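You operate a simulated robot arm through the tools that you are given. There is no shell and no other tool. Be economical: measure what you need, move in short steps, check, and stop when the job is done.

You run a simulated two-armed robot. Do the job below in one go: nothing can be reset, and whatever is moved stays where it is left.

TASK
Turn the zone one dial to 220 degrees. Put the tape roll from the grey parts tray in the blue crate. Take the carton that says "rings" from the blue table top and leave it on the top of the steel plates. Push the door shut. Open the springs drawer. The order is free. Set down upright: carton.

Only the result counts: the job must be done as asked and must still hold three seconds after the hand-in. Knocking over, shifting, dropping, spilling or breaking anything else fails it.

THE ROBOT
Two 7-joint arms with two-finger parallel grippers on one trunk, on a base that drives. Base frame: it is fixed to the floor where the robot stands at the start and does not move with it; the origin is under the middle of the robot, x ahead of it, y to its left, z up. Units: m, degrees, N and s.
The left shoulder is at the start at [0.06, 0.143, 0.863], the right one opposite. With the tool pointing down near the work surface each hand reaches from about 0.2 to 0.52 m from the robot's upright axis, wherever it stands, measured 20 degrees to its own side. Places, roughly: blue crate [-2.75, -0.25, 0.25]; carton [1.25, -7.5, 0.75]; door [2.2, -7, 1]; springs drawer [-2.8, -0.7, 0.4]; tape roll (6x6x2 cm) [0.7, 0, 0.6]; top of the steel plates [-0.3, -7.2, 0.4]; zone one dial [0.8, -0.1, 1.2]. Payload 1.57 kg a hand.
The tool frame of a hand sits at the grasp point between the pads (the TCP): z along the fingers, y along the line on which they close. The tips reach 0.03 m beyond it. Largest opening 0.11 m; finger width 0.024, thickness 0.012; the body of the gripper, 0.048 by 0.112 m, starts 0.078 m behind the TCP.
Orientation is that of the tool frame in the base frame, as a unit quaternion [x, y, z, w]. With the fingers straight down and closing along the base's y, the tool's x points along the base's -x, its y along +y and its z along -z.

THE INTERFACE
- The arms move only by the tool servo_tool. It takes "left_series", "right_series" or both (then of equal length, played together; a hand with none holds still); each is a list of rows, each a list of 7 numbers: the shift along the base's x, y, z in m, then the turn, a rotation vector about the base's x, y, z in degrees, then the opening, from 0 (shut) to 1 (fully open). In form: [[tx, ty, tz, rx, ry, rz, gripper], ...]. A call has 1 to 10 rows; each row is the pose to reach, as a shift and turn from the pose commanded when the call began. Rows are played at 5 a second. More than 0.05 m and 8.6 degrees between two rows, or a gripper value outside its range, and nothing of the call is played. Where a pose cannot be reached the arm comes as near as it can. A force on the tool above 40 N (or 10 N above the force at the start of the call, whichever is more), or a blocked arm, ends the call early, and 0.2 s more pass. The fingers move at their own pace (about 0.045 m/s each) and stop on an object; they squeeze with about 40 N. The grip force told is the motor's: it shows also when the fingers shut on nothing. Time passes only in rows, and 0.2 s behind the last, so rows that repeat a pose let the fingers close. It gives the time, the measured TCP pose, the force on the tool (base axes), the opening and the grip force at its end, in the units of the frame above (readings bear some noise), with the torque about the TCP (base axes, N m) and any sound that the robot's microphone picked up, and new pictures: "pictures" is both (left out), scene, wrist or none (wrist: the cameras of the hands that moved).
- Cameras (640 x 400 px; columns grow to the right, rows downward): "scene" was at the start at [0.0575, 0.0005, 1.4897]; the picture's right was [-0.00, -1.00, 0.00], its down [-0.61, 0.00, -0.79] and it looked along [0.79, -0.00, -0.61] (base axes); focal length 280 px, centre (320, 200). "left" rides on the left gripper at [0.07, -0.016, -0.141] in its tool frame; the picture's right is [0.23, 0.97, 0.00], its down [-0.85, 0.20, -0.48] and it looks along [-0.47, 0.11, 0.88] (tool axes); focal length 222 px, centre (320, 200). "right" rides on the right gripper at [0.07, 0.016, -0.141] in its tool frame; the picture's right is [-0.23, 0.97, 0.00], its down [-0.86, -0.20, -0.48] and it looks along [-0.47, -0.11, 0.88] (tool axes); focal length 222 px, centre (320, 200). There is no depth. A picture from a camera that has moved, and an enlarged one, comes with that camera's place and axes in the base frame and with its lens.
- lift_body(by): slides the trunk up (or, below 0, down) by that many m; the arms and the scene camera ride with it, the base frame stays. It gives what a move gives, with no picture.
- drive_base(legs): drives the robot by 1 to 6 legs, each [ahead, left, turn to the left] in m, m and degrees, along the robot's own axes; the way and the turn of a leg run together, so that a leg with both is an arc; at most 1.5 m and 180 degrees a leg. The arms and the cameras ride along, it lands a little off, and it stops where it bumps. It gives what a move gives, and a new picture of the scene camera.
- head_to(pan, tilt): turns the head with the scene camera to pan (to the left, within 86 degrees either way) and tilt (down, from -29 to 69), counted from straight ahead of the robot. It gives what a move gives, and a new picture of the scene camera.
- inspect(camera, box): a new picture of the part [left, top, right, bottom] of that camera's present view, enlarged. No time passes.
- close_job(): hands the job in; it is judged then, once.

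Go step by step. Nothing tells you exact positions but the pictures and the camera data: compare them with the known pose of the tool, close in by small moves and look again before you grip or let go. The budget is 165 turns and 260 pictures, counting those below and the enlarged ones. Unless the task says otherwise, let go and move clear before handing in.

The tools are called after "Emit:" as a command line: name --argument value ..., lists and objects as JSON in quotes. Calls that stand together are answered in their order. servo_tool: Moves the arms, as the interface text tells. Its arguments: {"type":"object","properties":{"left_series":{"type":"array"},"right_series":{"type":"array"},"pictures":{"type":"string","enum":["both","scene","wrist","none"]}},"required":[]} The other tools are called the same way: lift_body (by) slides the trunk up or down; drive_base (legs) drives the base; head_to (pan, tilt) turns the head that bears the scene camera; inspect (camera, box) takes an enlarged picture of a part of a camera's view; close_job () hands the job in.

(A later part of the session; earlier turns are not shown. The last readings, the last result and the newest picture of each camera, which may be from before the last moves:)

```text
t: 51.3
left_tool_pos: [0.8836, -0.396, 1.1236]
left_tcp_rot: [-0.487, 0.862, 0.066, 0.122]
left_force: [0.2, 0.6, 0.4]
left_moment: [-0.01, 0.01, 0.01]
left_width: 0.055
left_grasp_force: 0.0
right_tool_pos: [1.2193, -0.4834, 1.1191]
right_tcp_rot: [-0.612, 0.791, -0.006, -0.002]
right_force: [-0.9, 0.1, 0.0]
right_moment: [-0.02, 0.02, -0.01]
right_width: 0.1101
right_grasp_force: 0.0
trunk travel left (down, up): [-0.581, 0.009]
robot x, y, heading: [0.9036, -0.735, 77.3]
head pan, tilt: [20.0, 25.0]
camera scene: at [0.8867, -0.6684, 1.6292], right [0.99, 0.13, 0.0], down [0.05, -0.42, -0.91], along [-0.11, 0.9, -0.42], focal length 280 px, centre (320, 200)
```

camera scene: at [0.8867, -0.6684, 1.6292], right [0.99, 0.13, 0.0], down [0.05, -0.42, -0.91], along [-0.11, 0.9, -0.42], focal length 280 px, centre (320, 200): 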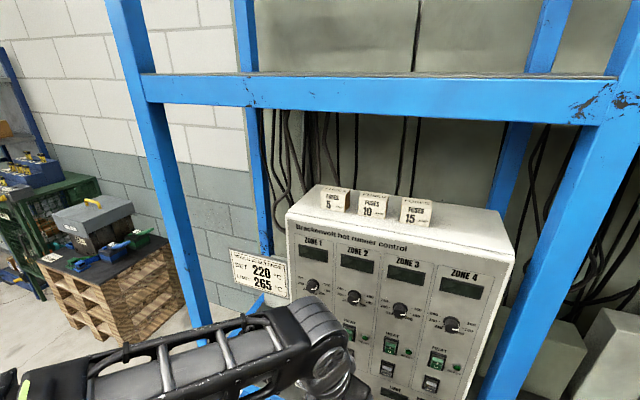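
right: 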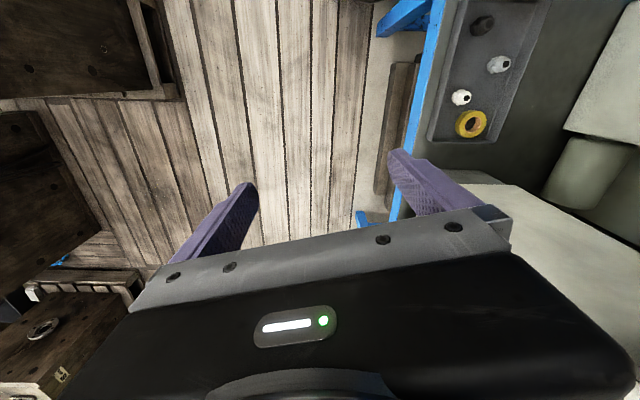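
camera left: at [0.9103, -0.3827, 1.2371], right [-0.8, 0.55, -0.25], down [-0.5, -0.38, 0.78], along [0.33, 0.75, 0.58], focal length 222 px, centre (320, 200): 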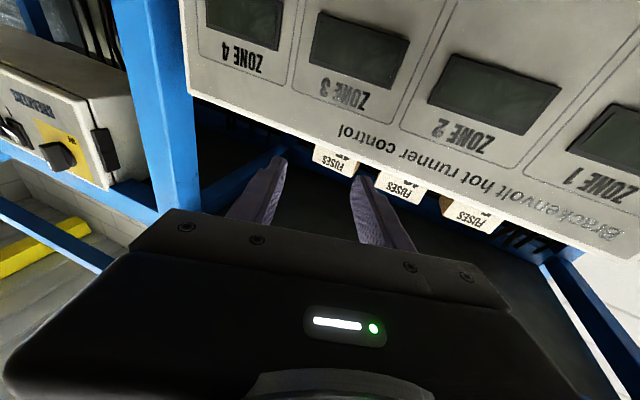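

Recovered. I'll back off another 12 cm so the arm can be more stretched at the dial, then extend first and pitch up after.

Emit:
drive_base --legs '[[-0.12, 0, 0]]'

Emit:
servo_tool --left_series '[[-0.015, 0.03, 0, 0, 0, 6, 0.5], [-0.03, 0.06, 0, 0, 0, 12, 0.5], [-0.045, 0.09, 0, 0, 0, 18, 0.5]]' --pictures "none"

```text
t: 52.5
left_tool_pos: [0.8565, -0.5174, 1.126]
left_tcp_rot: [-0.486, 0.862, 0.067, 0.124]
left_force: [-0.5, -0.9, 0.5]
left_moment: [0.06, -0.02, 0.0]
left_width: 0.0551
left_grasp_force: 0.0
right_tool_pos: [1.1916, -0.6027, 1.1209]
right_tcp_rot: [-0.612, 0.791, -0.004, -0.001]
right_force: [-0.5, -0.7, 0.8]
right_moment: [0.01, 0.0, -0.02]
right_width: 0.1101
right_grasp_force: 0.1
trunk travel left (down, up): [-0.581, 0.009]
robot x, y, heading: [0.8787, -0.848, 77.2]
head pan, tilt: [20.0, 25.0]
camera scene: at [0.8593, -0.7887, 1.6293], right [0.99, 0.13, 0.0], down [0.05, -0.42, -0.91], along [-0.11, 0.9, -0.42], focal length 280 px, centre (320, 200)
```

scene: 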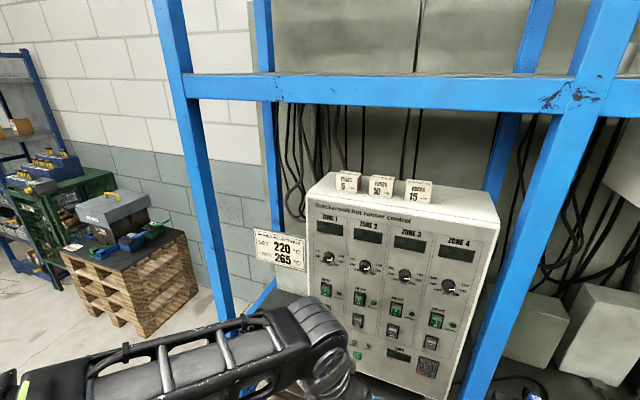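

```text
t: 53.3
left_tool_pos: [0.8113, -0.4238, 1.1252]
left_tcp_rot: [-0.617, 0.775, 0.085, 0.11]
left_force: [-0.7, 0.2, -0.4]
left_moment: [-0.02, -0.01, -0.05]
left_width: 0.0549
left_grasp_force: 0.0
right_tool_pos: [1.1918, -0.6007, 1.1177]
right_tcp_rot: [-0.611, 0.792, -0.005, -0.001]
right_force: [0.7, 0.6, -1.6]
right_moment: [0.01, -0.02, 0.0]
right_width: 0.11
right_grasp_force: 0.2
trunk travel left (down, up): [-0.581, 0.009]
robot x, y, heading: [0.8781, -0.8485, 77.1]
head pan, tilt: [20.0, 25.0]
```

Emit:
servo_tool --left_series '[[-0.003, 0.03, 0.0, 8.0, -1.85, 0, 0.5], [-0.006, 0.06, 0.0, 16.0, -3.7, 0, 0.5], [-0.009, 0.09, 0.0, 24, -5.5, 0, 0.5], [-0.012, 0.12, 0.0, 32, -7.4, 0, 0.5], [-0.015, 0.15, 0.01, 40, -9.2, 0, 0.5], [-0.018, 0.18, 0.015, 48, -11.1, 0, 0.5], [-0.022, 0.2, 0.02, 56, -12.9, 0, 0.5], [-0.026, 0.215, 0.021, 64, -14.8, 0, 0.5], [-0.026, 0.215, 0.021, 72, -16.6, 0, 0.5]]' --pictures "both"

```text
t: 55.3
left_tool_pos: [0.7942, -0.2303, 1.1363]
left_tcp_rot: [-0.502, 0.644, 0.361, 0.45]
left_force: [-0.2, 0.1, 0.2]
left_moment: [0.01, -0.01, 0.01]
left_width: 0.055
left_grasp_force: 0.1
left hand out of reach, approached as far as the arm can: row 7, 8, 9
right_tool_pos: [1.1925, -0.6024, 1.1198]
right_tcp_rot: [-0.612, 0.791, -0.004, -0.001]
right_force: [-0.4, -0.2, -0.3]
right_moment: [-0.02, 0.03, 0.02]
right_width: 0.1101
right_grasp_force: 0.1
trunk travel left (down, up): [-0.581, 0.009]
robot x, y, heading: [0.878, -0.8478, 77.1]
head pan, tilt: [20.0, 25.0]
camera scene: at [0.8599, -0.7865, 1.6292], right [0.99, 0.13, 0.0], down [0.05, -0.42, -0.91], along [-0.11, 0.9, -0.42], focal length 280 px, centre (320, 200)
camera left: at [0.7733, -0.3872, 1.1172], right [-0.97, 0.16, -0.2], down [-0.22, -0.12, 0.97], along [0.13, 0.98, 0.15], focal length 222 px, centre (320, 200)
```

scene: 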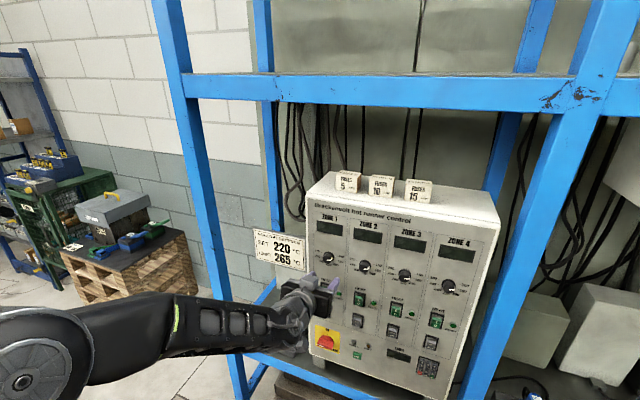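
left: 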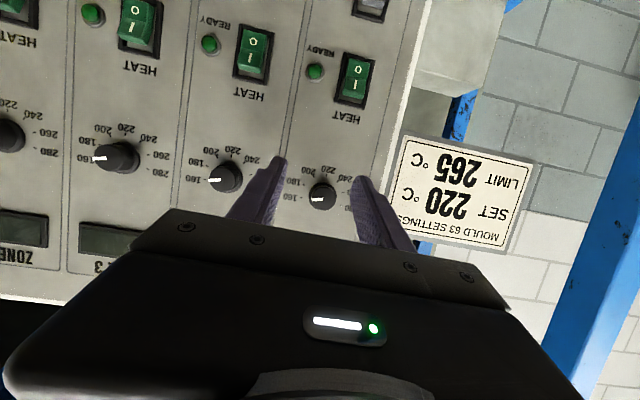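

The hand is right in front of the zone 1 knob, about 20° short of level. I'll try levelling from here.

Emit:
servo_tool --left_series '[[0.0, 0.005, 0.004, 5, -1.2, 0, 0.5], [0, 0.01, 0.008, 10, -2.3, 0, 0.5], [0, 0.01, 0.01, 15, -3.5, 0, 0.5], [0, 0.01, 0.01, 19, -4.4, 0, 0.5]]' --pictures "wrist"

```text
t: 56.3
left_tool_pos: [0.809, -0.2265, 1.1567]
left_tcp_rot: [-0.426, 0.596, 0.412, 0.542]
left_force: [0.4, 0.7, 0.3]
left_moment: [0.0, -0.03, -0.03]
left_width: 0.055
left_grasp_force: 0.1
left hand out of reach, approached as far as the arm can: row 1, 2, 3, 4
right_tool_pos: [1.1921, -0.6009, 1.1186]
right_tcp_rot: [-0.611, 0.792, -0.005, -0.001]
right_force: [-0.5, 0.0, 0.3]
right_moment: [-0.03, -0.01, -0.01]
right_width: 0.1101
right_grasp_force: 0.1
trunk travel left (down, up): [-0.581, 0.009]
robot x, y, heading: [0.8783, -0.8502, 77.1]
head pan, tilt: [20.0, 25.0]
camera left: at [0.7805, -0.37, 1.0963], right [-0.94, 0.28, -0.2], down [-0.29, -0.34, 0.89], along [0.18, 0.9, 0.4], focal length 222 px, centre (320, 200)
```

left: 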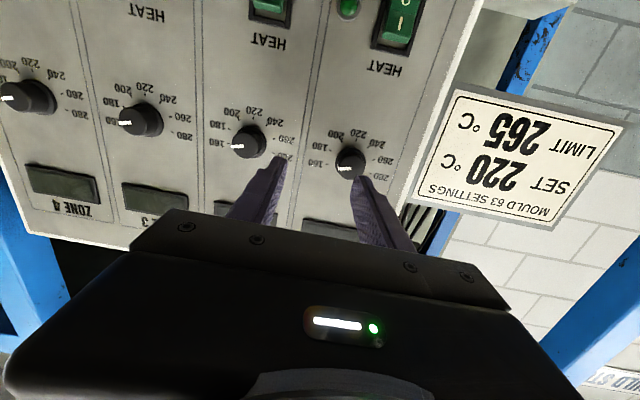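

Nearly level. I'll pre-roll the hand by -50° (so the clockwise turn has room) while correcting the sideways offset.

Emit:
servo_tool --left_series '[[-0.005, -0.0, -0.002, -1.9, -8.1, 0.6, 0.5], [-0.01, 0, -0.004, -3.8, -16.2, 1.2, 0.5], [-0.015, 0, -0.006, -5.7, -24.3, 1.8, 0.5], [-0.02, 0, -0.008, -7.6, -32.4, 2.4, 0.5], [-0.025, 0, -0.01, -9.4, -40.5, 3, 0.5], [-0.029, 0, -0.011, -11.2, -48.7, 3.6, 0.5], [-0.029, 0, -0.011, -11.2, -48.7, 3.6, 0.5]]' --pictures "both"

```text
t: 57.9
left_tool_pos: [0.7757, -0.2265, 1.1483]
left_tcp_rot: [-0.624, 0.344, 0.151, 0.686]
left_force: [-0.2, -0.6, -0.4]
left_moment: [-0.02, 0.0, 0.01]
left_width: 0.0553
left_grasp_force: 0.2
left hand out of reach, approached as far as the arm can: row 5, 6, 7
right_tool_pos: [1.1924, -0.6022, 1.12]
right_tcp_rot: [-0.611, 0.791, -0.005, 0.0]
right_force: [0.5, -0.5, 0.1]
right_moment: [0.0, -0.01, -0.01]
right_width: 0.11
right_grasp_force: 0.1
trunk travel left (down, up): [-0.581, 0.009]
robot x, y, heading: [0.8774, -0.8513, 77.3]
head pan, tilt: [20.0, 25.0]
camera scene: at [0.8598, -0.7865, 1.6292], right [0.99, 0.13, 0.0], down [0.05, -0.42, -0.91], along [-0.11, 0.9, -0.42], focal length 280 px, centre (320, 200)
camera left: at [0.797, -0.38, 1.1166], right [-0.46, 0.12, -0.88], down [-0.88, -0.24, 0.42], along [-0.16, 0.96, 0.21], focal length 222 px, centre (320, 200)
```

scene: 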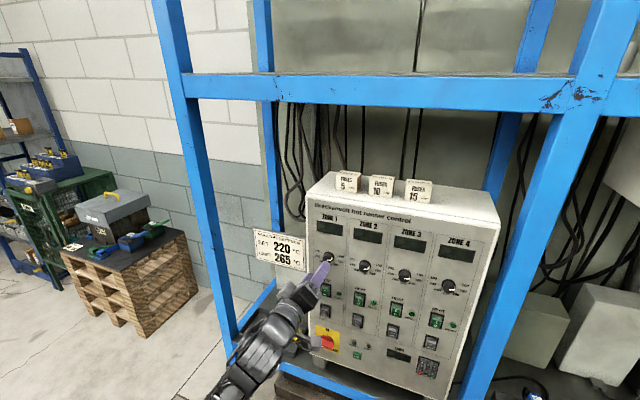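
left: 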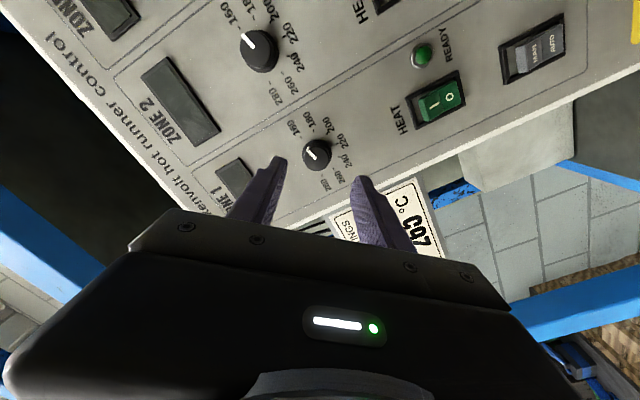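

Level and on the knob's axis. I'll advance 7.5 cm toward the knob.

Emit:
servo_tool --left_series '[[0.007, 0.024, 0, 0, 0, 0, 0.5], [0.014, 0.048, 0, 0, 0, 0, 0.5], [0.0215, 0.072, -0.001, 0, 0, 0, 0.5]]' --pictures "both"

Emit:
inspect --camera "scene" --box '[280, 230, 360, 280]'

```text
t: 58.7
left_tool_pos: [0.7858, -0.1664, 1.1542]
left_tcp_rot: [-0.624, 0.345, 0.152, 0.684]
left_force: [-3.9, -22.0, -1.2]
left_moment: [-0.43, 0.09, 0.64]
left_width: 0.055
left_grasp_force: 0.1
left hand out of reach, approached as far as the arm can: row 1, 2, 3
right_tool_pos: [1.1918, -0.6019, 1.1194]
right_tcp_rot: [-0.612, 0.791, -0.004, -0.002]
right_force: [-0.3, 0.9, -0.5]
right_moment: [-0.11, 0.02, 0.0]
right_width: 0.1099
right_grasp_force: 0.0
trunk travel left (down, up): [-0.581, 0.009]
robot x, y, heading: [0.874, -0.8508, 77.3]
head pan, tilt: [20.0, 25.0]
stopped in row 3 (left hand): the force on the tool passed its limit at 85 N (the readings are from after the stop); the commanded pose is now the measured one
camera scene: at [0.8595, -0.7874, 1.6292], right [0.99, 0.13, 0.0], down [0.05, -0.42, -0.91], along [-0.12, 0.9, -0.42], focal length 280 px, centre (320, 200)
camera left: at [0.8066, -0.32, 1.1226], right [-0.46, 0.12, -0.88], down [-0.88, -0.23, 0.42], along [-0.15, 0.97, 0.21], focal length 222 px, centre (320, 200)
```

scene: 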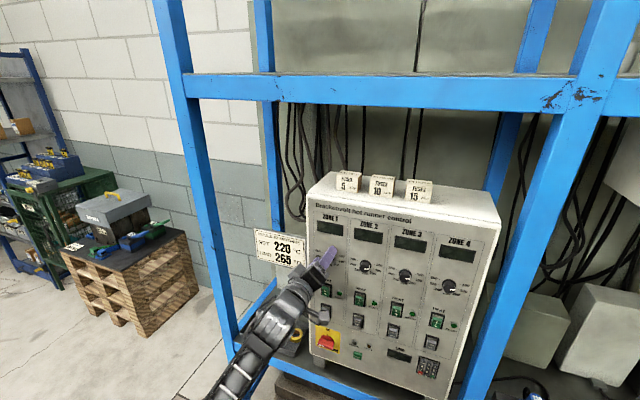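
left: 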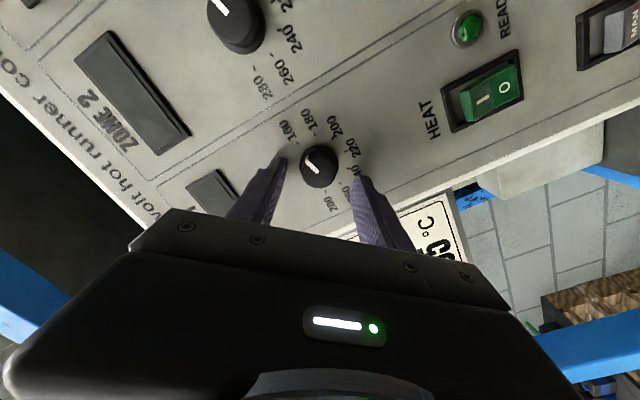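

```text
8.00 times, centred on (320, 255) of scene
camera zoom: at [0.8595, -0.7874, 1.6292], right [0.99, 0.13, 0.0], down [0.05, -0.42, -0.91], along [-0.12, 0.9, -0.42], focal length 2236 px, centre (320, -240)
```

zoom: 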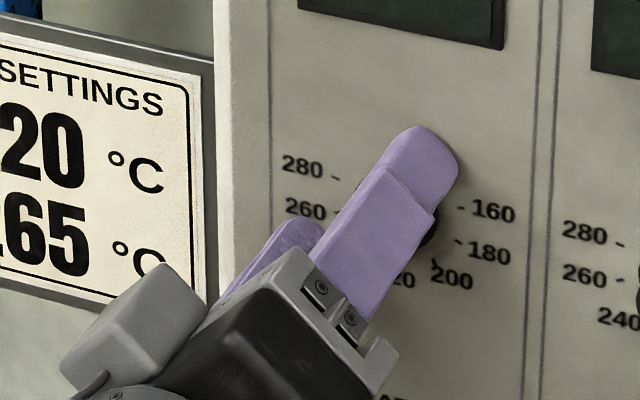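

The tips touched the panel; the knob front is really at y≈-0.157 and 1.6 cm toward the lower right of the finger centre. I'll back off 1 cm and shift.

Emit:
servo_tool --left_series '[[-0.003, -0.01, 0, 0, 0, 0, 0.5], [0.002, -0.011, -0.005, 0, 0, 0, 0.5], [0.008, -0.011, -0.011, 0, 0, 0, 0.5], [0.008, -0.011, -0.011, 0, 0, 0, 0.5]]' --pictures "wrist"

```text
t: 59.7
left_tool_pos: [0.7874, -0.1742, 1.1457]
left_tcp_rot: [-0.624, 0.349, 0.147, 0.684]
left_force: [1.2, 0.7, 0.7]
left_moment: [0.03, 0.01, 0.0]
left_width: 0.055
left_grasp_force: 0.0
left hand out of reach, approached as far as the arm can: row 3, 4
right_tool_pos: [1.1926, -0.6012, 1.1187]
right_tcp_rot: [-0.612, 0.791, -0.005, -0.002]
right_force: [0.4, 1.1, 0.0]
right_moment: [0.0, 0.01, -0.01]
right_width: 0.11
right_grasp_force: 0.0
trunk travel left (down, up): [-0.581, 0.009]
robot x, y, heading: [0.8738, -0.8521, 77.3]
head pan, tilt: [20.0, 25.0]
camera left: at [0.8071, -0.3284, 1.1149], right [-0.46, 0.12, -0.88], down [-0.88, -0.22, 0.43], along [-0.15, 0.97, 0.21], focal length 222 px, centre (320, 200)
```

left: 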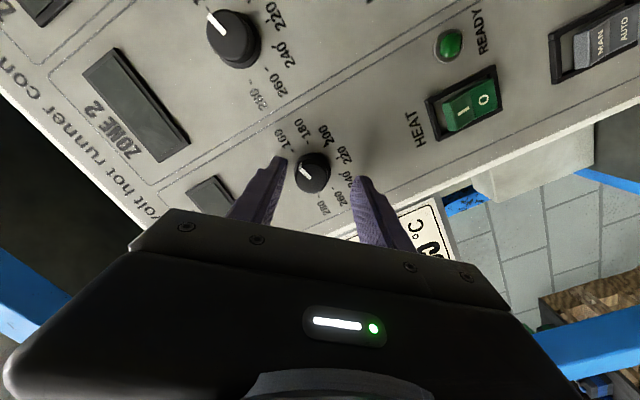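

The knob is now between the fingers with 6–8 mm residual offset. I'll nudge and close gently.

Emit:
servo_tool --left_series '[[0.006, 0.003, 0.001, 0, 0, 0, 0.5], [0.012, 0.006, 0.002, 0, 0, 0, 0.5], [0.012, 0.006, 0.002, 0, 0, 0, 0.3], [0.012, 0.006, 0.002, 0, 0, 0, 0.2], [0.012, 0.006, 0.002, 0, 0, 0, 0.0], [0.012, 0.006, 0.002, 0, 0, 0, 0.0]]' --pictures "wrist"

Emit:
inspect --camera "left" --box '[240, 110, 400, 210]'

```text
t: 61.1
left_tool_pos: [0.7918, -0.1676, 1.1521]
left_tcp_rot: [-0.624, 0.349, 0.148, 0.684]
left_force: [-2.1, -2.1, 1.8]
left_moment: [0.28, -0.09, -0.1]
left_width: 0.0316
left_grasp_force: 30.6
left hand out of reach, approached as far as the arm can: row 1, 2, 3, 4, 5, 6
right_tool_pos: [1.1908, -0.6004, 1.1196]
right_tcp_rot: [-0.612, 0.791, -0.005, -0.001]
right_force: [-0.5, 0.0, 0.7]
right_moment: [-0.02, -0.02, 0.02]
right_width: 0.1098
right_grasp_force: 0.1
trunk travel left (down, up): [-0.581, 0.009]
robot x, y, heading: [0.8801, -0.85, 77.2]
head pan, tilt: [20.0, 25.0]
camera left: at [0.8114, -0.3221, 1.1214], right [-0.46, 0.12, -0.88], down [-0.88, -0.22, 0.43], along [-0.15, 0.97, 0.21], focal length 222 px, centre (320, 200)
```

left: 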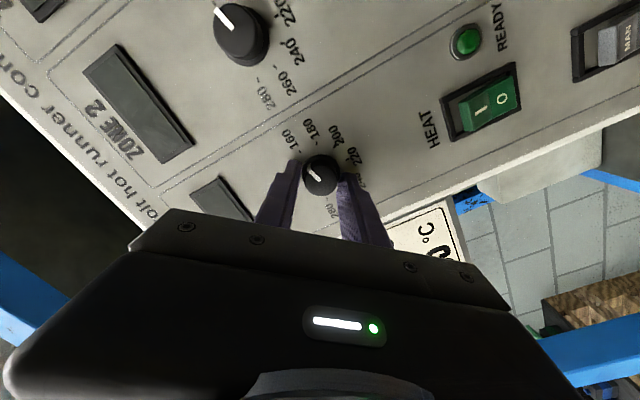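

```text
4.00 times, centred on (320, 160) of left
camera zoom: at [0.8114, -0.3221, 1.1214], right [-0.46, 0.12, -0.88], down [-0.88, -0.22, 0.43], along [-0.15, 0.97, 0.21], focal length 888 px, centre (320, 360)
```

zoom: 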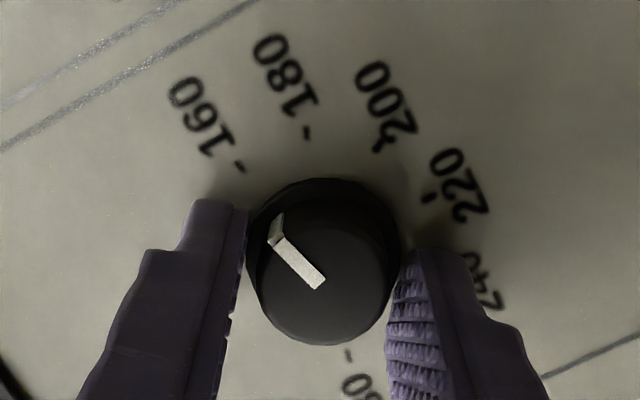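

The knob is gripped (31.6 mm). Now I'll turn it clockwise 80° about the panel normal, then look.

Emit:
servo_tool --left_series '[[0, 0, 0, 1.8, 7.8, 0, 0], [0, 0, 0, 3.6, 15.6, 0, 0], [0, 0, 0, 5.4, 23.4, 0, 0], [0, 0, 0, 7.2, 31.2, 0, 0], [0, 0, 0, 9, 39, 0, 0], [0, 0, 0, 10.8, 46.8, 0, 0], [0, 0, 0, 12.6, 54.6, 0, 0], [0, 0, 0, 14.4, 62.4, 0, 0], [0, 0, 0, 16.2, 70.2, 0, 0], [0, 0, 0, 18, 78, 0, 0]]' --pictures "wrist"

Emit:
inspect --camera "left" --box '[240, 110, 400, 210]'

```text
t: 62.3
left_tool_pos: [0.7933, -0.1735, 1.1517]
left_tcp_rot: [-0.476, 0.537, 0.364, 0.594]
left_force: [5.6, -13.8, 6.1]
left_moment: [0.29, -0.16, -0.15]
left_width: 0.0257
left_grasp_force: 36.9
left hand out of reach, approached as far as the arm can: row 4, 5, 6
right_tool_pos: [1.1928, -0.6046, 1.1199]
right_tcp_rot: [-0.612, 0.791, -0.004, -0.002]
right_force: [-0.4, -0.1, -0.9]
right_moment: [-0.01, -0.02, 0.02]
right_width: 0.1099
right_grasp_force: 0.1
trunk travel left (down, up): [-0.581, 0.009]
robot x, y, heading: [0.8773, -0.8491, 77.2]
head pan, tilt: [20.0, 25.0]
stopped in row 6 (left hand): the force on the tool passed its limit at 45 N (the readings are from after the stop); the commanded pose is now the measured one
camera left: at [0.7788, -0.3183, 1.0898], right [-0.88, 0.26, -0.39], down [-0.46, -0.33, 0.82], along [0.08, 0.91, 0.41], focal length 222 px, centre (320, 200)
```

left: 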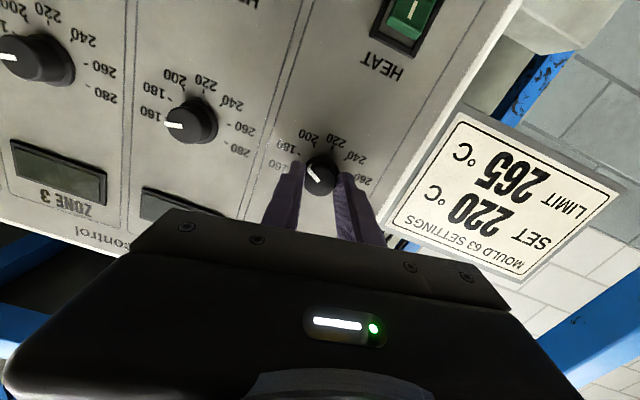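

```text
4.00 times, centred on (320, 160) of left
camera zoom: at [0.7788, -0.3183, 1.0898], right [-0.88, 0.26, -0.39], down [-0.46, -0.33, 0.82], along [0.08, 0.91, 0.41], focal length 888 px, centre (320, 360)
```

zoom: 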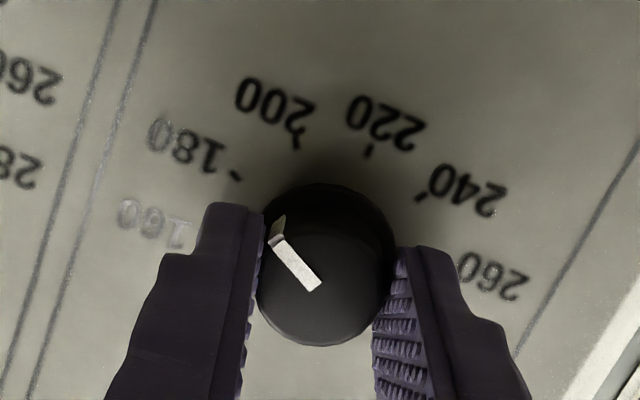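

The knob turned to about 186, but the grip is near the knob's edge. I'll open, re-centre (1 cm lower, slightly deeper) and re-grip.

Emit:
servo_tool --left_series '[[0, 0, 0, 0, 0, 0, 0.45], [0, 0, 0, 0, 0, 0, 0.45], [0.001, 0.002, -0.005, 0, 0, 0, 0.45], [0.003, 0.005, -0.011, 0, 0, 0, 0.45], [0.003, 0.005, -0.011, 0, 0, 0, 0.45]]' --pictures "wrist"

Emit:
inspect --camera "left" --box '[240, 110, 400, 210]'

```text
t: 63.5
left_tool_pos: [0.79, -0.168, 1.1432]
left_tcp_rot: [-0.477, 0.538, 0.364, 0.592]
left_force: [-7.0, -17.4, 18.2]
left_moment: [0.81, 0.46, 0.68]
left_width: 0.0483
left_grasp_force: 0.1
right_tool_pos: [1.193, -0.604, 1.1198]
right_tcp_rot: [-0.611, 0.791, -0.004, 0.0]
right_force: [0.1, 0.6, -0.6]
right_moment: [0.04, 0.0, 0.01]
right_width: 0.11
right_grasp_force: 0.1
trunk travel left (down, up): [-0.581, 0.009]
robot x, y, heading: [0.8757, -0.8536, 77.1]
head pan, tilt: [20.0, 25.0]
camera left: at [0.7759, -0.3135, 1.081], right [-0.88, 0.25, -0.39], down [-0.46, -0.33, 0.82], along [0.08, 0.91, 0.41], focal length 222 px, centre (320, 200)
```

left: 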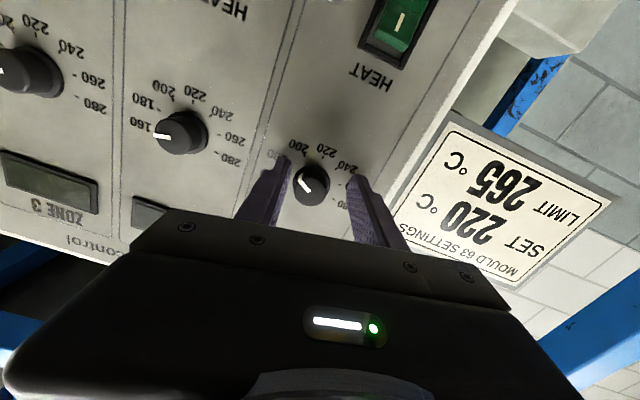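

```text
4.00 times, centred on (320, 160) of left
camera zoom: at [0.7759, -0.3135, 1.081], right [-0.88, 0.25, -0.39], down [-0.46, -0.33, 0.82], along [0.08, 0.91, 0.41], focal length 888 px, centre (320, 360)
```

zoom: 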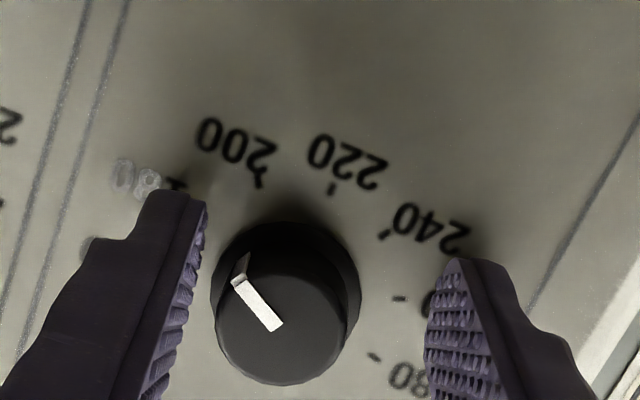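

Good placement around the knob; pointer near 184. I'll close and turn another ~68°.

Emit:
servo_tool --left_series '[[0.004, -0.003, 0.001, 0, 0, 0, 0.3], [0.004, -0.003, 0.001, 0, 0, 0, 0.1], [0.004, -0.003, 0.001, 0, 0, 0, 0.0], [0.004, -0.003, 0.001, 0, 0, 0, 0.0]]' --pictures "none"

Emit:
servo_tool --left_series '[[0, 0, 0, 1.8, 7.8, 0, 0], [0, 0, 0, 3.6, 15.6, 0, 0], [0, 0, 0, 5.4, 23.4, 0, 0], [0, 0, 0, 7.2, 31.2, 0, 0], [0, 0, 0, 9, 39, 0, 0], [0, 0, 0, 10.8, 46.8, 0, 0], [0, 0, 0, 12.6, 54.6, 0, 0], [0, 0, 0, 14.4, 62.4, 0, 0], [0, 0, 0, 15.3, 66.3, 0, 0]]' --pictures "wrist"

Emit:
inspect --camera "left" --box '[240, 110, 400, 210]'

```text
t: 64.5
left_tool_pos: [0.7948, -0.1694, 1.1419]
left_tcp_rot: [-0.476, 0.542, 0.36, 0.591]
left_force: [-2.2, -22.5, -2.0]
left_moment: [0.04, -0.01, -0.2]
left_width: 0.031
left_grasp_force: 22.8
left hand out of reach, approached as far as the arm can: row 1, 2, 3, 4
right_tool_pos: [1.1927, -0.6042, 1.1207]
right_tcp_rot: [-0.611, 0.792, -0.004, 0.0]
right_force: [1.0, -0.2, 0.0]
right_moment: [-0.02, 0.03, 0.0]
right_width: 0.1098
right_grasp_force: 0.0
trunk travel left (down, up): [-0.581, 0.009]
robot x, y, heading: [0.8793, -0.8493, 77.0]
head pan, tilt: [20.0, 25.0]
```

```text
t: 66.5
left_tool_pos: [0.7683, -0.1653, 1.1379]
left_tcp_rot: [-0.123, 0.725, 0.624, 0.265]
left_force: [0.2, -0.3, 0.2]
left_moment: [-0.01, -0.05, 0.02]
left_width: 0.0001
left_grasp_force: 20.9
left hand out of reach, approached as far as the arm can: row 3, 4, 5, 6, 7, 8, 9
right_tool_pos: [1.1929, -0.6012, 1.1195]
right_tcp_rot: [-0.611, 0.791, -0.005, 0.0]
right_force: [0.3, 0.5, -0.4]
right_moment: [0.0, 0.04, 0.0]
right_width: 0.1102
right_grasp_force: 0.0
trunk travel left (down, up): [-0.581, 0.009]
robot x, y, heading: [0.8782, -0.848, 77.4]
head pan, tilt: [20.0, 25.0]
camera left: at [0.6858, -0.2947, 1.0973], right [-0.68, 0.22, 0.7], down [0.5, -0.56, 0.67], along [0.53, 0.8, 0.27], focal length 222 px, centre (320, 200)
```

left: 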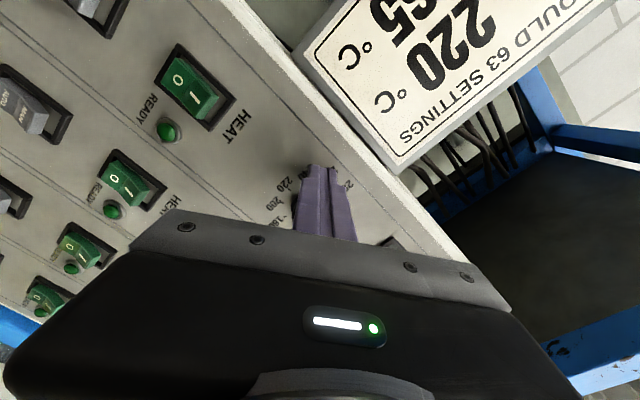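

```text
4.00 times, centred on (320, 160) of left
camera zoom: at [0.6858, -0.2947, 1.0973], right [-0.68, 0.22, 0.7], down [0.5, -0.56, 0.67], along [0.53, 0.8, 0.27], focal length 888 px, centre (320, 360)
```

zoom: 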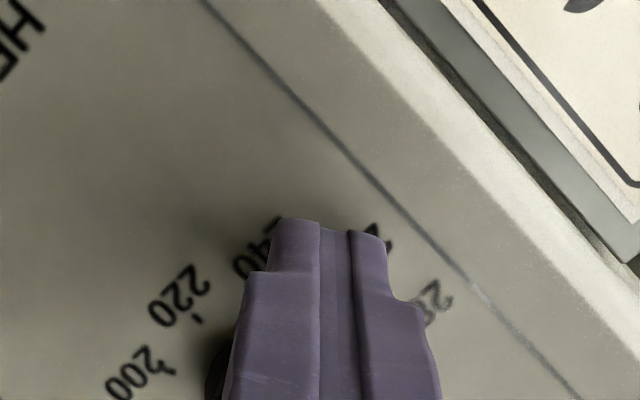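

The fingers slipped off the knob as the arm drifted. I'll pull back straight and look at the dial.

Emit:
servo_tool --left_series '[[-0.008, -0.035, 0, 0, 0, 0, 0], [-0.016, -0.07, 0, 0, 0, 0, 0.5], [-0.016, -0.07, 0, 0, 0, 0, 0.5]]' --pictures "both"

Emit:
inspect --camera "scene" --box '[290, 235, 370, 285]'

```text
t: 67.3
left_tool_pos: [0.7503, -0.2349, 1.1359]
left_tcp_rot: [-0.124, 0.722, 0.631, 0.256]
left_force: [0.2, -0.3, 1.0]
left_moment: [0.0, 0.02, 0.0]
left_width: 0.05
left_grasp_force: 0.0
left hand out of reach, approached as far as the arm can: row 1
right_tool_pos: [1.1933, -0.6014, 1.1182]
right_tcp_rot: [-0.611, 0.791, -0.005, -0.002]
right_force: [0.4, -0.6, 0.5]
right_moment: [-0.02, -0.03, 0.0]
right_width: 0.1101
right_grasp_force: 0.1
trunk travel left (down, up): [-0.581, 0.009]
robot x, y, heading: [0.8774, -0.8478, 77.1]
head pan, tilt: [20.0, 25.0]
camera scene: at [0.8605, -0.7864, 1.6292], right [0.99, 0.12, 0.0], down [0.05, -0.42, -0.91], along [-0.11, 0.9, -0.42], focal length 280 px, centre (320, 200)
camera left: at [0.6718, -0.3655, 1.0965], right [-0.68, 0.2, 0.7], down [0.51, -0.55, 0.65], along [0.52, 0.81, 0.27], focal length 222 px, centre (320, 200)
```

scene: 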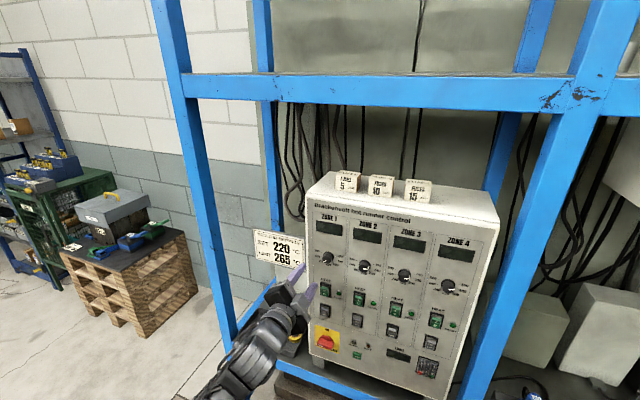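
left: 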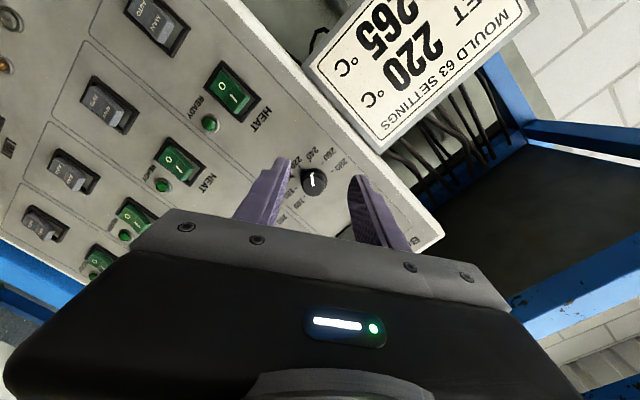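

```text
8.00 times, centred on (330, 260) of scene
camera zoom: at [0.8605, -0.7864, 1.6292], right [0.99, 0.12, 0.0], down [0.05, -0.42, -0.91], along [-0.11, 0.9, -0.42], focal length 2236 px, centre (240, -280)
```

zoom: 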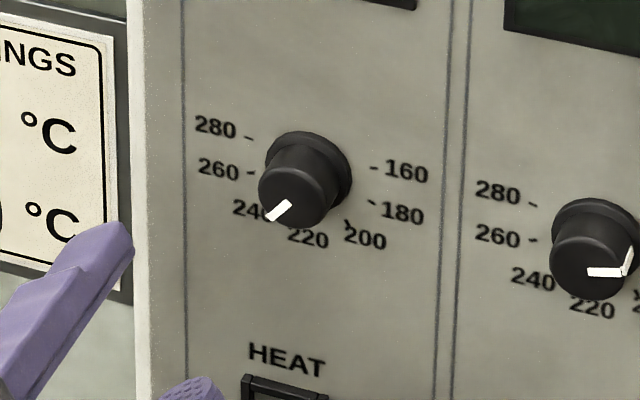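

The pointer overshot to about 242, so I need about 44° back counter-clockwise. I'll realign the hand in front of the knob at this roll.

Emit:
inspect --camera "left" --box '[280, 145, 360, 195]'

Emit:
servo_tool --left_series '[[0.011, -0.002, 0.006, 0, 0, 0, 0.5], [0.022, -0.004, 0.012, 0, 0, 0, 0.5], [0.034, -0.006, 0.017, 0, 0, 0, 0.5], [0.034, -0.006, 0.017, 0, 0, 0, 0.5]]' --pictures "wrist"

```text
8.00 times, centred on (320, 170) of left
camera zoom: at [0.6718, -0.3655, 1.0965], right [-0.68, 0.2, 0.7], down [0.51, -0.55, 0.65], along [0.52, 0.81, 0.27], focal length 1777 px, centre (320, 440)
```

zoom: 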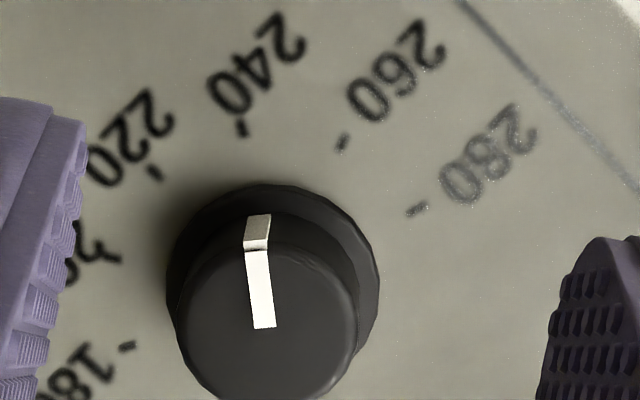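

```text
t: 68.3
left_tool_pos: [0.7617, -0.2397, 1.1424]
left_tcp_rot: [-0.121, 0.725, 0.627, 0.259]
left_force: [0.2, 0.5, 0.7]
left_moment: [0.02, 0.0, -0.01]
left_width: 0.055
left_grasp_force: 0.1
left hand out of reach, approached as far as the arm can: row 1, 2, 3, 4
right_tool_pos: [1.1932, -0.6014, 1.119]
right_tcp_rot: [-0.61, 0.792, -0.006, -0.001]
right_force: [0.8, 0.5, -0.8]
right_moment: [-0.03, -0.01, 0.0]
right_width: 0.1103
right_grasp_force: 0.0
trunk travel left (down, up): [-0.581, 0.009]
robot x, y, heading: [0.8752, -0.8448, 77.0]
head pan, tilt: [20.0, 25.0]
camera left: at [0.6797, -0.3703, 1.1029], right [-0.68, 0.21, 0.7], down [0.51, -0.56, 0.66], along [0.53, 0.8, 0.27], focal length 222 px, centre (320, 200)
```

left: 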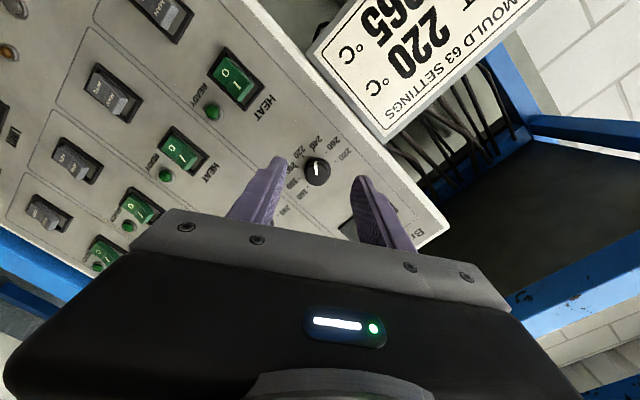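

The arm keeps stopping left of where I want it, so I'll strafe the base 6 cm right and realign.

Emit:
drive_base --legs '[[0, -0.06, 0]]'

Emit:
servo_tool --left_series '[[-0.013, 0.003, 0.004, 0, 0, 0, 0.5], [-0.025, 0.006, 0.008, 0, 0, 0, 0.5], [-0.038, 0.009, 0.012, 0, 0, 0, 0.5], [-0.038, 0.009, 0.012, 0, 0, 0, 0.5]]' --pictures "wrist"

```text
t: 69.3
left_tool_pos: [0.8203, -0.2528, 1.1442]
left_tcp_rot: [-0.122, 0.724, 0.628, 0.259]
left_force: [-0.1, 1.0, 0.9]
left_moment: [-0.01, 0.05, 0.05]
left_width: 0.055
left_grasp_force: 0.0
right_tool_pos: [1.252, -0.6141, 1.1181]
right_tcp_rot: [-0.611, 0.791, -0.005, -0.002]
right_force: [0.9, -0.3, -0.2]
right_moment: [0.01, 0.07, 0.01]
right_width: 0.11
right_grasp_force: 0.1
trunk travel left (down, up): [-0.581, 0.009]
robot x, y, heading: [0.9318, -0.8646, 76.8]
head pan, tilt: [20.0, 25.0]
camera scene: at [0.9205, -0.8005, 1.6293], right [0.99, 0.12, 0.0], down [0.05, -0.42, -0.91], along [-0.11, 0.9, -0.42], focal length 280 px, centre (320, 200)
```

scene: 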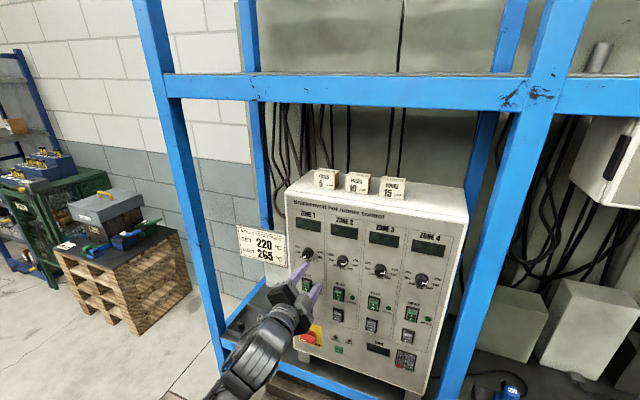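

```text
t: 70.3
left_tool_pos: [0.7817, -0.245, 1.155]
left_tcp_rot: [-0.122, 0.724, 0.628, 0.259]
left_force: [0.2, -0.2, 0.7]
left_moment: [0.0, -0.01, -0.02]
left_width: 0.0546
left_grasp_force: 0.0
right_tool_pos: [1.2514, -0.6151, 1.1198]
right_tcp_rot: [-0.612, 0.791, -0.004, -0.002]
right_force: [-0.4, 0.0, 0.4]
right_moment: [0.01, 0.01, 0.0]
right_width: 0.1101
right_grasp_force: 0.0
trunk travel left (down, up): [-0.581, 0.009]
robot x, y, heading: [0.9367, -0.8645, 77.3]
head pan, tilt: [20.0, 25.0]
camera left: at [0.7004, -0.3744, 1.1146], right [-0.68, 0.21, 0.7], down [0.51, -0.56, 0.66], along [0.53, 0.8, 0.27], focal length 222 px, centre (320, 200)
```

left: 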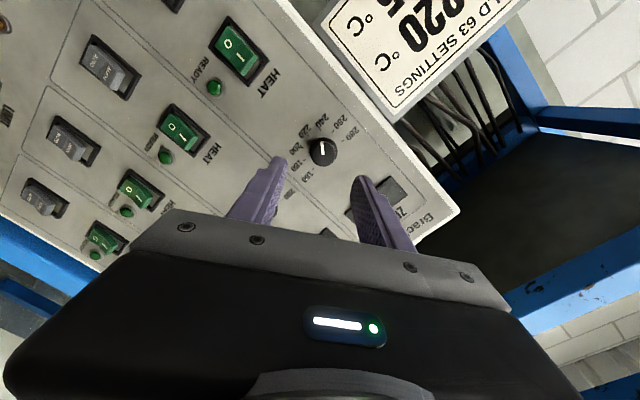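

Fully reachable and on-axis now. Advancing 7.3 cm and closing.

Emit:
servo_tool --left_series '[[0.005, 0.024, -0.002, 0, 0, 0, 0.5], [0.01, 0.048, -0.0035, 0, 0, 0, 0.5], [0.0153, 0.071, -0.0053, 0, 0, 0, 0.5], [0.0153, 0.071, -0.0053, 0, 0, 0, 0.5]]' --pictures "wrist"

```text
t: 71.3
left_tool_pos: [0.7957, -0.1744, 1.1502]
left_tcp_rot: [-0.122, 0.724, 0.628, 0.259]
left_force: [0.7, 1.2, -0.4]
left_moment: [0.01, 0.0, 0.0]
left_width: 0.0549
left_grasp_force: 0.1
right_tool_pos: [1.2506, -0.6151, 1.1184]
right_tcp_rot: [-0.611, 0.791, -0.005, -0.001]
right_force: [0.4, -0.2, -0.2]
right_moment: [0.02, -0.02, 0.02]
right_width: 0.1099
right_grasp_force: 0.1
trunk travel left (down, up): [-0.581, 0.009]
robot x, y, heading: [0.9345, -0.8633, 77.3]
head pan, tilt: [20.0, 25.0]
camera left: at [0.7155, -0.303, 1.1094], right [-0.68, 0.21, 0.7], down [0.51, -0.56, 0.66], along [0.53, 0.8, 0.27], focal length 222 px, centre (320, 200)
```

left: 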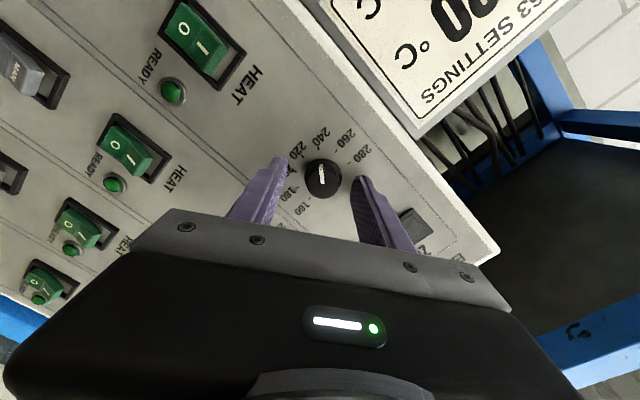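

Emit:
servo_tool --left_series '[[0.001, 0.003, 0, 0, 0, 0, 0.3], [0.001, 0.003, 0, 0, 0, 0, 0.1], [0.001, 0.003, 0, 0, 0, 0, 0.0], [0.001, 0.003, 0, 0, 0, 0, 0.0]]' --pictures "none"

Emit:
servo_tool --left_series '[[0, 0, 0, -1.6, -7, 0, 0], [0, 0, 0, -3.2, -14, 0, 0], [0, 0, 0, -4.8, -21, 0, 0], [0, 0, 0, -6.4, -28, 0, 0], [0, 0, 0, -8, -35, 0, 0], [0, 0, 0, -9.2, -40, 0, 0], [0, 0, 0, -9.2, -40, 0, 0]]' --pictures "wrist"

Emit:
inspect --camera "left" --box '[240, 110, 400, 210]'

```text
t: 72.3
left_tool_pos: [0.7956, -0.1723, 1.1532]
left_tcp_rot: [-0.122, 0.721, 0.631, 0.259]
left_force: [-7.8, -3.2, 14.3]
left_moment: [0.8, -0.19, 0.55]
left_width: 0.0269
left_grasp_force: 28.5
right_tool_pos: [1.2504, -0.6158, 1.1197]
right_tcp_rot: [-0.612, 0.791, -0.005, -0.001]
right_force: [0.4, -0.7, 0.3]
right_moment: [0.02, 0.01, 0.03]
right_width: 0.11
right_grasp_force: 0.0
trunk travel left (down, up): [-0.581, 0.009]
robot x, y, heading: [0.9362, -0.8628, 77.2]
head pan, tilt: [20.0, 25.0]
```

```text
t: 73.9
left_tool_pos: [0.794, -0.1722, 1.1515]
left_tcp_rot: [-0.35, 0.636, 0.491, 0.481]
left_force: [-16.6, -9.1, 12.4]
left_moment: [0.25, -0.06, 1.25]
left_width: 0.0261
left_grasp_force: 37.1
right_tool_pos: [1.2492, -0.6166, 1.1202]
right_tcp_rot: [-0.612, 0.791, -0.004, 0.0]
right_force: [0.1, 0.5, -0.5]
right_moment: [-0.02, -0.01, 0.02]
right_width: 0.1097
right_grasp_force: 0.0
trunk travel left (down, up): [-0.581, 0.009]
robot x, y, heading: [0.9354, -0.8603, 77.0]
head pan, tilt: [20.0, 25.0]
camera left: at [0.7509, -0.311, 1.0875], right [-0.96, 0.27, 0.06], down [-0.06, -0.43, 0.9], along [0.27, 0.86, 0.43], focal length 222 px, centre (320, 200)
```

left: 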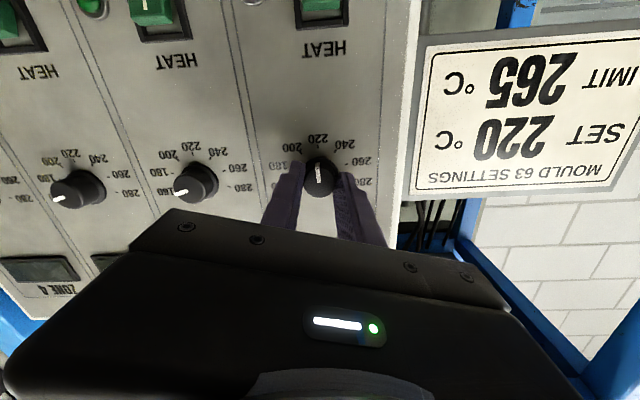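

```text
4.00 times, centred on (320, 160) of left
camera zoom: at [0.7509, -0.311, 1.0875], right [-0.96, 0.27, 0.06], down [-0.06, -0.43, 0.9], along [0.27, 0.86, 0.43], focal length 888 px, centre (320, 360)
```

zoom: 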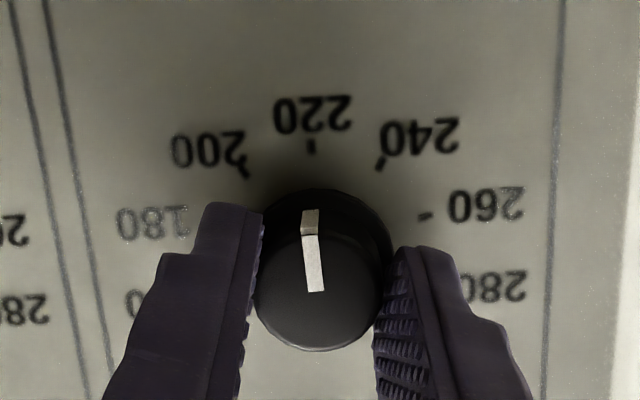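

The pointer is almost exactly at 220. I'll release, back off and check from clear of it.

Emit:
servo_tool --left_series '[[0, 0, 0, 0, 0, 0, 0.4], [0, 0, 0, 0, 0, 0, 0.5], [-0.008, -0.03, 0, 0, 0, 0, 0.5], [-0.016, -0.06, 0.0, 0, 0, 0, 0.5]]' --pictures "none"

Emit:
inspect --camera "left" --box '[280, 125, 360, 175]'

Emit:
inspect --camera "scene" --box '[276, 235, 340, 275]'

```text
t: 74.9
left_tool_pos: [0.7822, -0.231, 1.1491]
left_tcp_rot: [-0.349, 0.638, 0.49, 0.48]
left_force: [0.4, -0.3, 0.4]
left_moment: [0.0, 0.01, -0.01]
left_width: 0.0553
left_grasp_force: 0.0
right_tool_pos: [1.2518, -0.6157, 1.1193]
right_tcp_rot: [-0.612, 0.791, -0.005, -0.001]
right_force: [0.0, -0.2, -0.1]
right_moment: [0.01, -0.04, 0.0]
right_width: 0.1104
right_grasp_force: 0.0
trunk travel left (down, up): [-0.581, 0.009]
robot x, y, heading: [0.936, -0.8623, 77.0]
head pan, tilt: [20.0, 25.0]
```

```text
8.00 times, centred on (320, 150) of left
camera zoom: at [0.7387, -0.3689, 1.0861], right [-0.96, 0.28, 0.07], down [-0.06, -0.43, 0.9], along [0.28, 0.86, 0.42], focal length 1777 px, centre (320, 600)
```

zoom: 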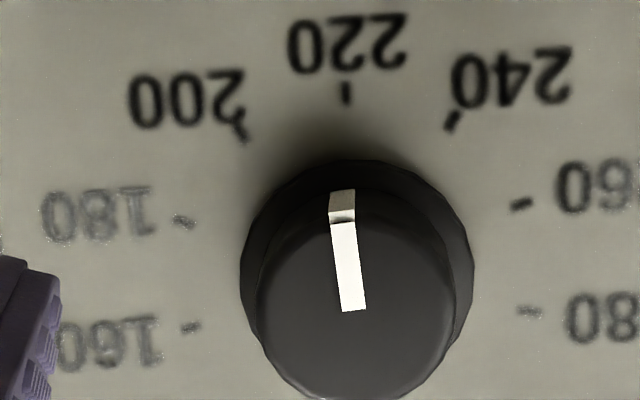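

```text
10.00 times, centred on (308, 255) of scene
camera zoom: at [0.9182, -0.8002, 1.6292], right [0.99, 0.12, 0.0], down [0.05, -0.42, -0.91], along [-0.11, 0.9, -0.42], focal length 2795 px, centre (440, -350)
```

zoom: 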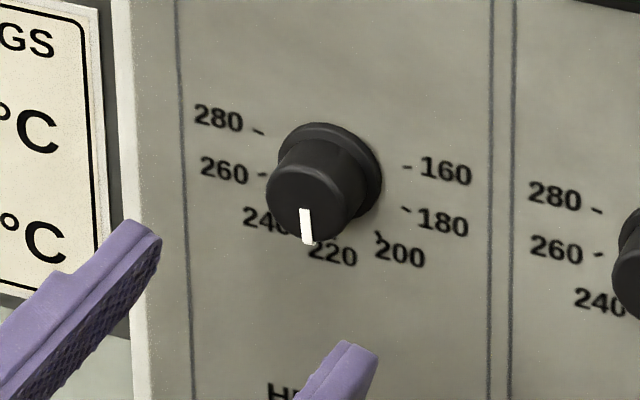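

It reads about 218. I'll do one fine correction: re-grip and turn +3.5° clockwise.

Emit:
servo_tool --left_series '[[0.008, 0.03, 0, 0, 0, 0, 0.5], [0.015, 0.058, 0, 0, 0, 0, 0.5], [0.015, 0.058, 0, 0, 0, 0, 0.2], [0.015, 0.058, 0, 0, 0, 0, 0.0], [0.015, 0.058, 0, 0, 0, 0, 0.0], [0.015, 0.058, 0, 0.4, 1.9, 0, 0.0], [0.015, 0.058, 0, 0.9, 3.9, 0, 0.0], [0.015, 0.058, 0, 0.9, 3.9, 0, 0.0]]' --pictures "none"

Emit:
servo_tool --left_series '[[0, 0, 0, 0, 0, 0, 0.4], [0, 0, 0, 0, 0, 0, 0.5], [-0.008, -0.03, 0, 0, 0, 0, 0.5], [-0.016, -0.06, 0.0, 0, 0, 0, 0.5]]' --pictures "none"

Emit:
inspect --camera "left" --box '[280, 125, 360, 175]'

```text
t: 76.7
left_tool_pos: [0.7937, -0.1718, 1.1505]
left_tcp_rot: [-0.329, 0.649, 0.508, 0.46]
left_force: [-14.3, -0.4, 9.1]
left_moment: [0.33, -0.14, 1.21]
left_width: 0.0262
left_grasp_force: 37.5
right_tool_pos: [1.2488, -0.6158, 1.1194]
right_tcp_rot: [-0.611, 0.792, -0.005, 0.0]
right_force: [0.0, 1.3, -0.3]
right_moment: [-0.01, -0.01, -0.01]
right_width: 0.1098
right_grasp_force: 0.2
trunk travel left (down, up): [-0.581, 0.009]
robot x, y, heading: [0.9337, -0.8625, 77.5]
head pan, tilt: [20.0, 25.0]
```

```text
t: 77.7
left_tool_pos: [0.7808, -0.2323, 1.1499]
left_tcp_rot: [-0.329, 0.65, 0.507, 0.461]
left_force: [-0.2, -0.3, -0.1]
left_moment: [0.01, -0.01, 0.01]
left_width: 0.0552
left_grasp_force: 0.0
right_tool_pos: [1.2503, -0.6157, 1.1198]
right_tcp_rot: [-0.611, 0.791, -0.005, 0.0]
right_force: [0.1, 0.0, 0.6]
right_moment: [0.03, 0.0, -0.01]
right_width: 0.1101
right_grasp_force: 0.1
trunk travel left (down, up): [-0.581, 0.009]
robot x, y, heading: [0.9367, -0.8667, 77.5]
head pan, tilt: [20.0, 25.0]
```

```text
8.00 times, centred on (320, 150) of left
camera zoom: at [0.7335, -0.371, 1.0876], right [-0.95, 0.27, 0.13], down [0.0, -0.44, 0.9], along [0.31, 0.86, 0.42], focal length 1777 px, centre (320, 600)
```

zoom: 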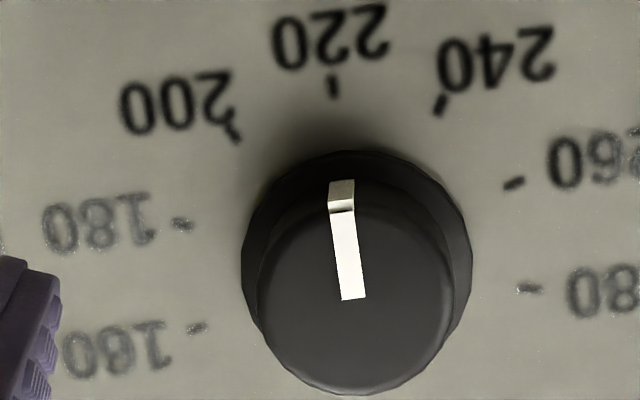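

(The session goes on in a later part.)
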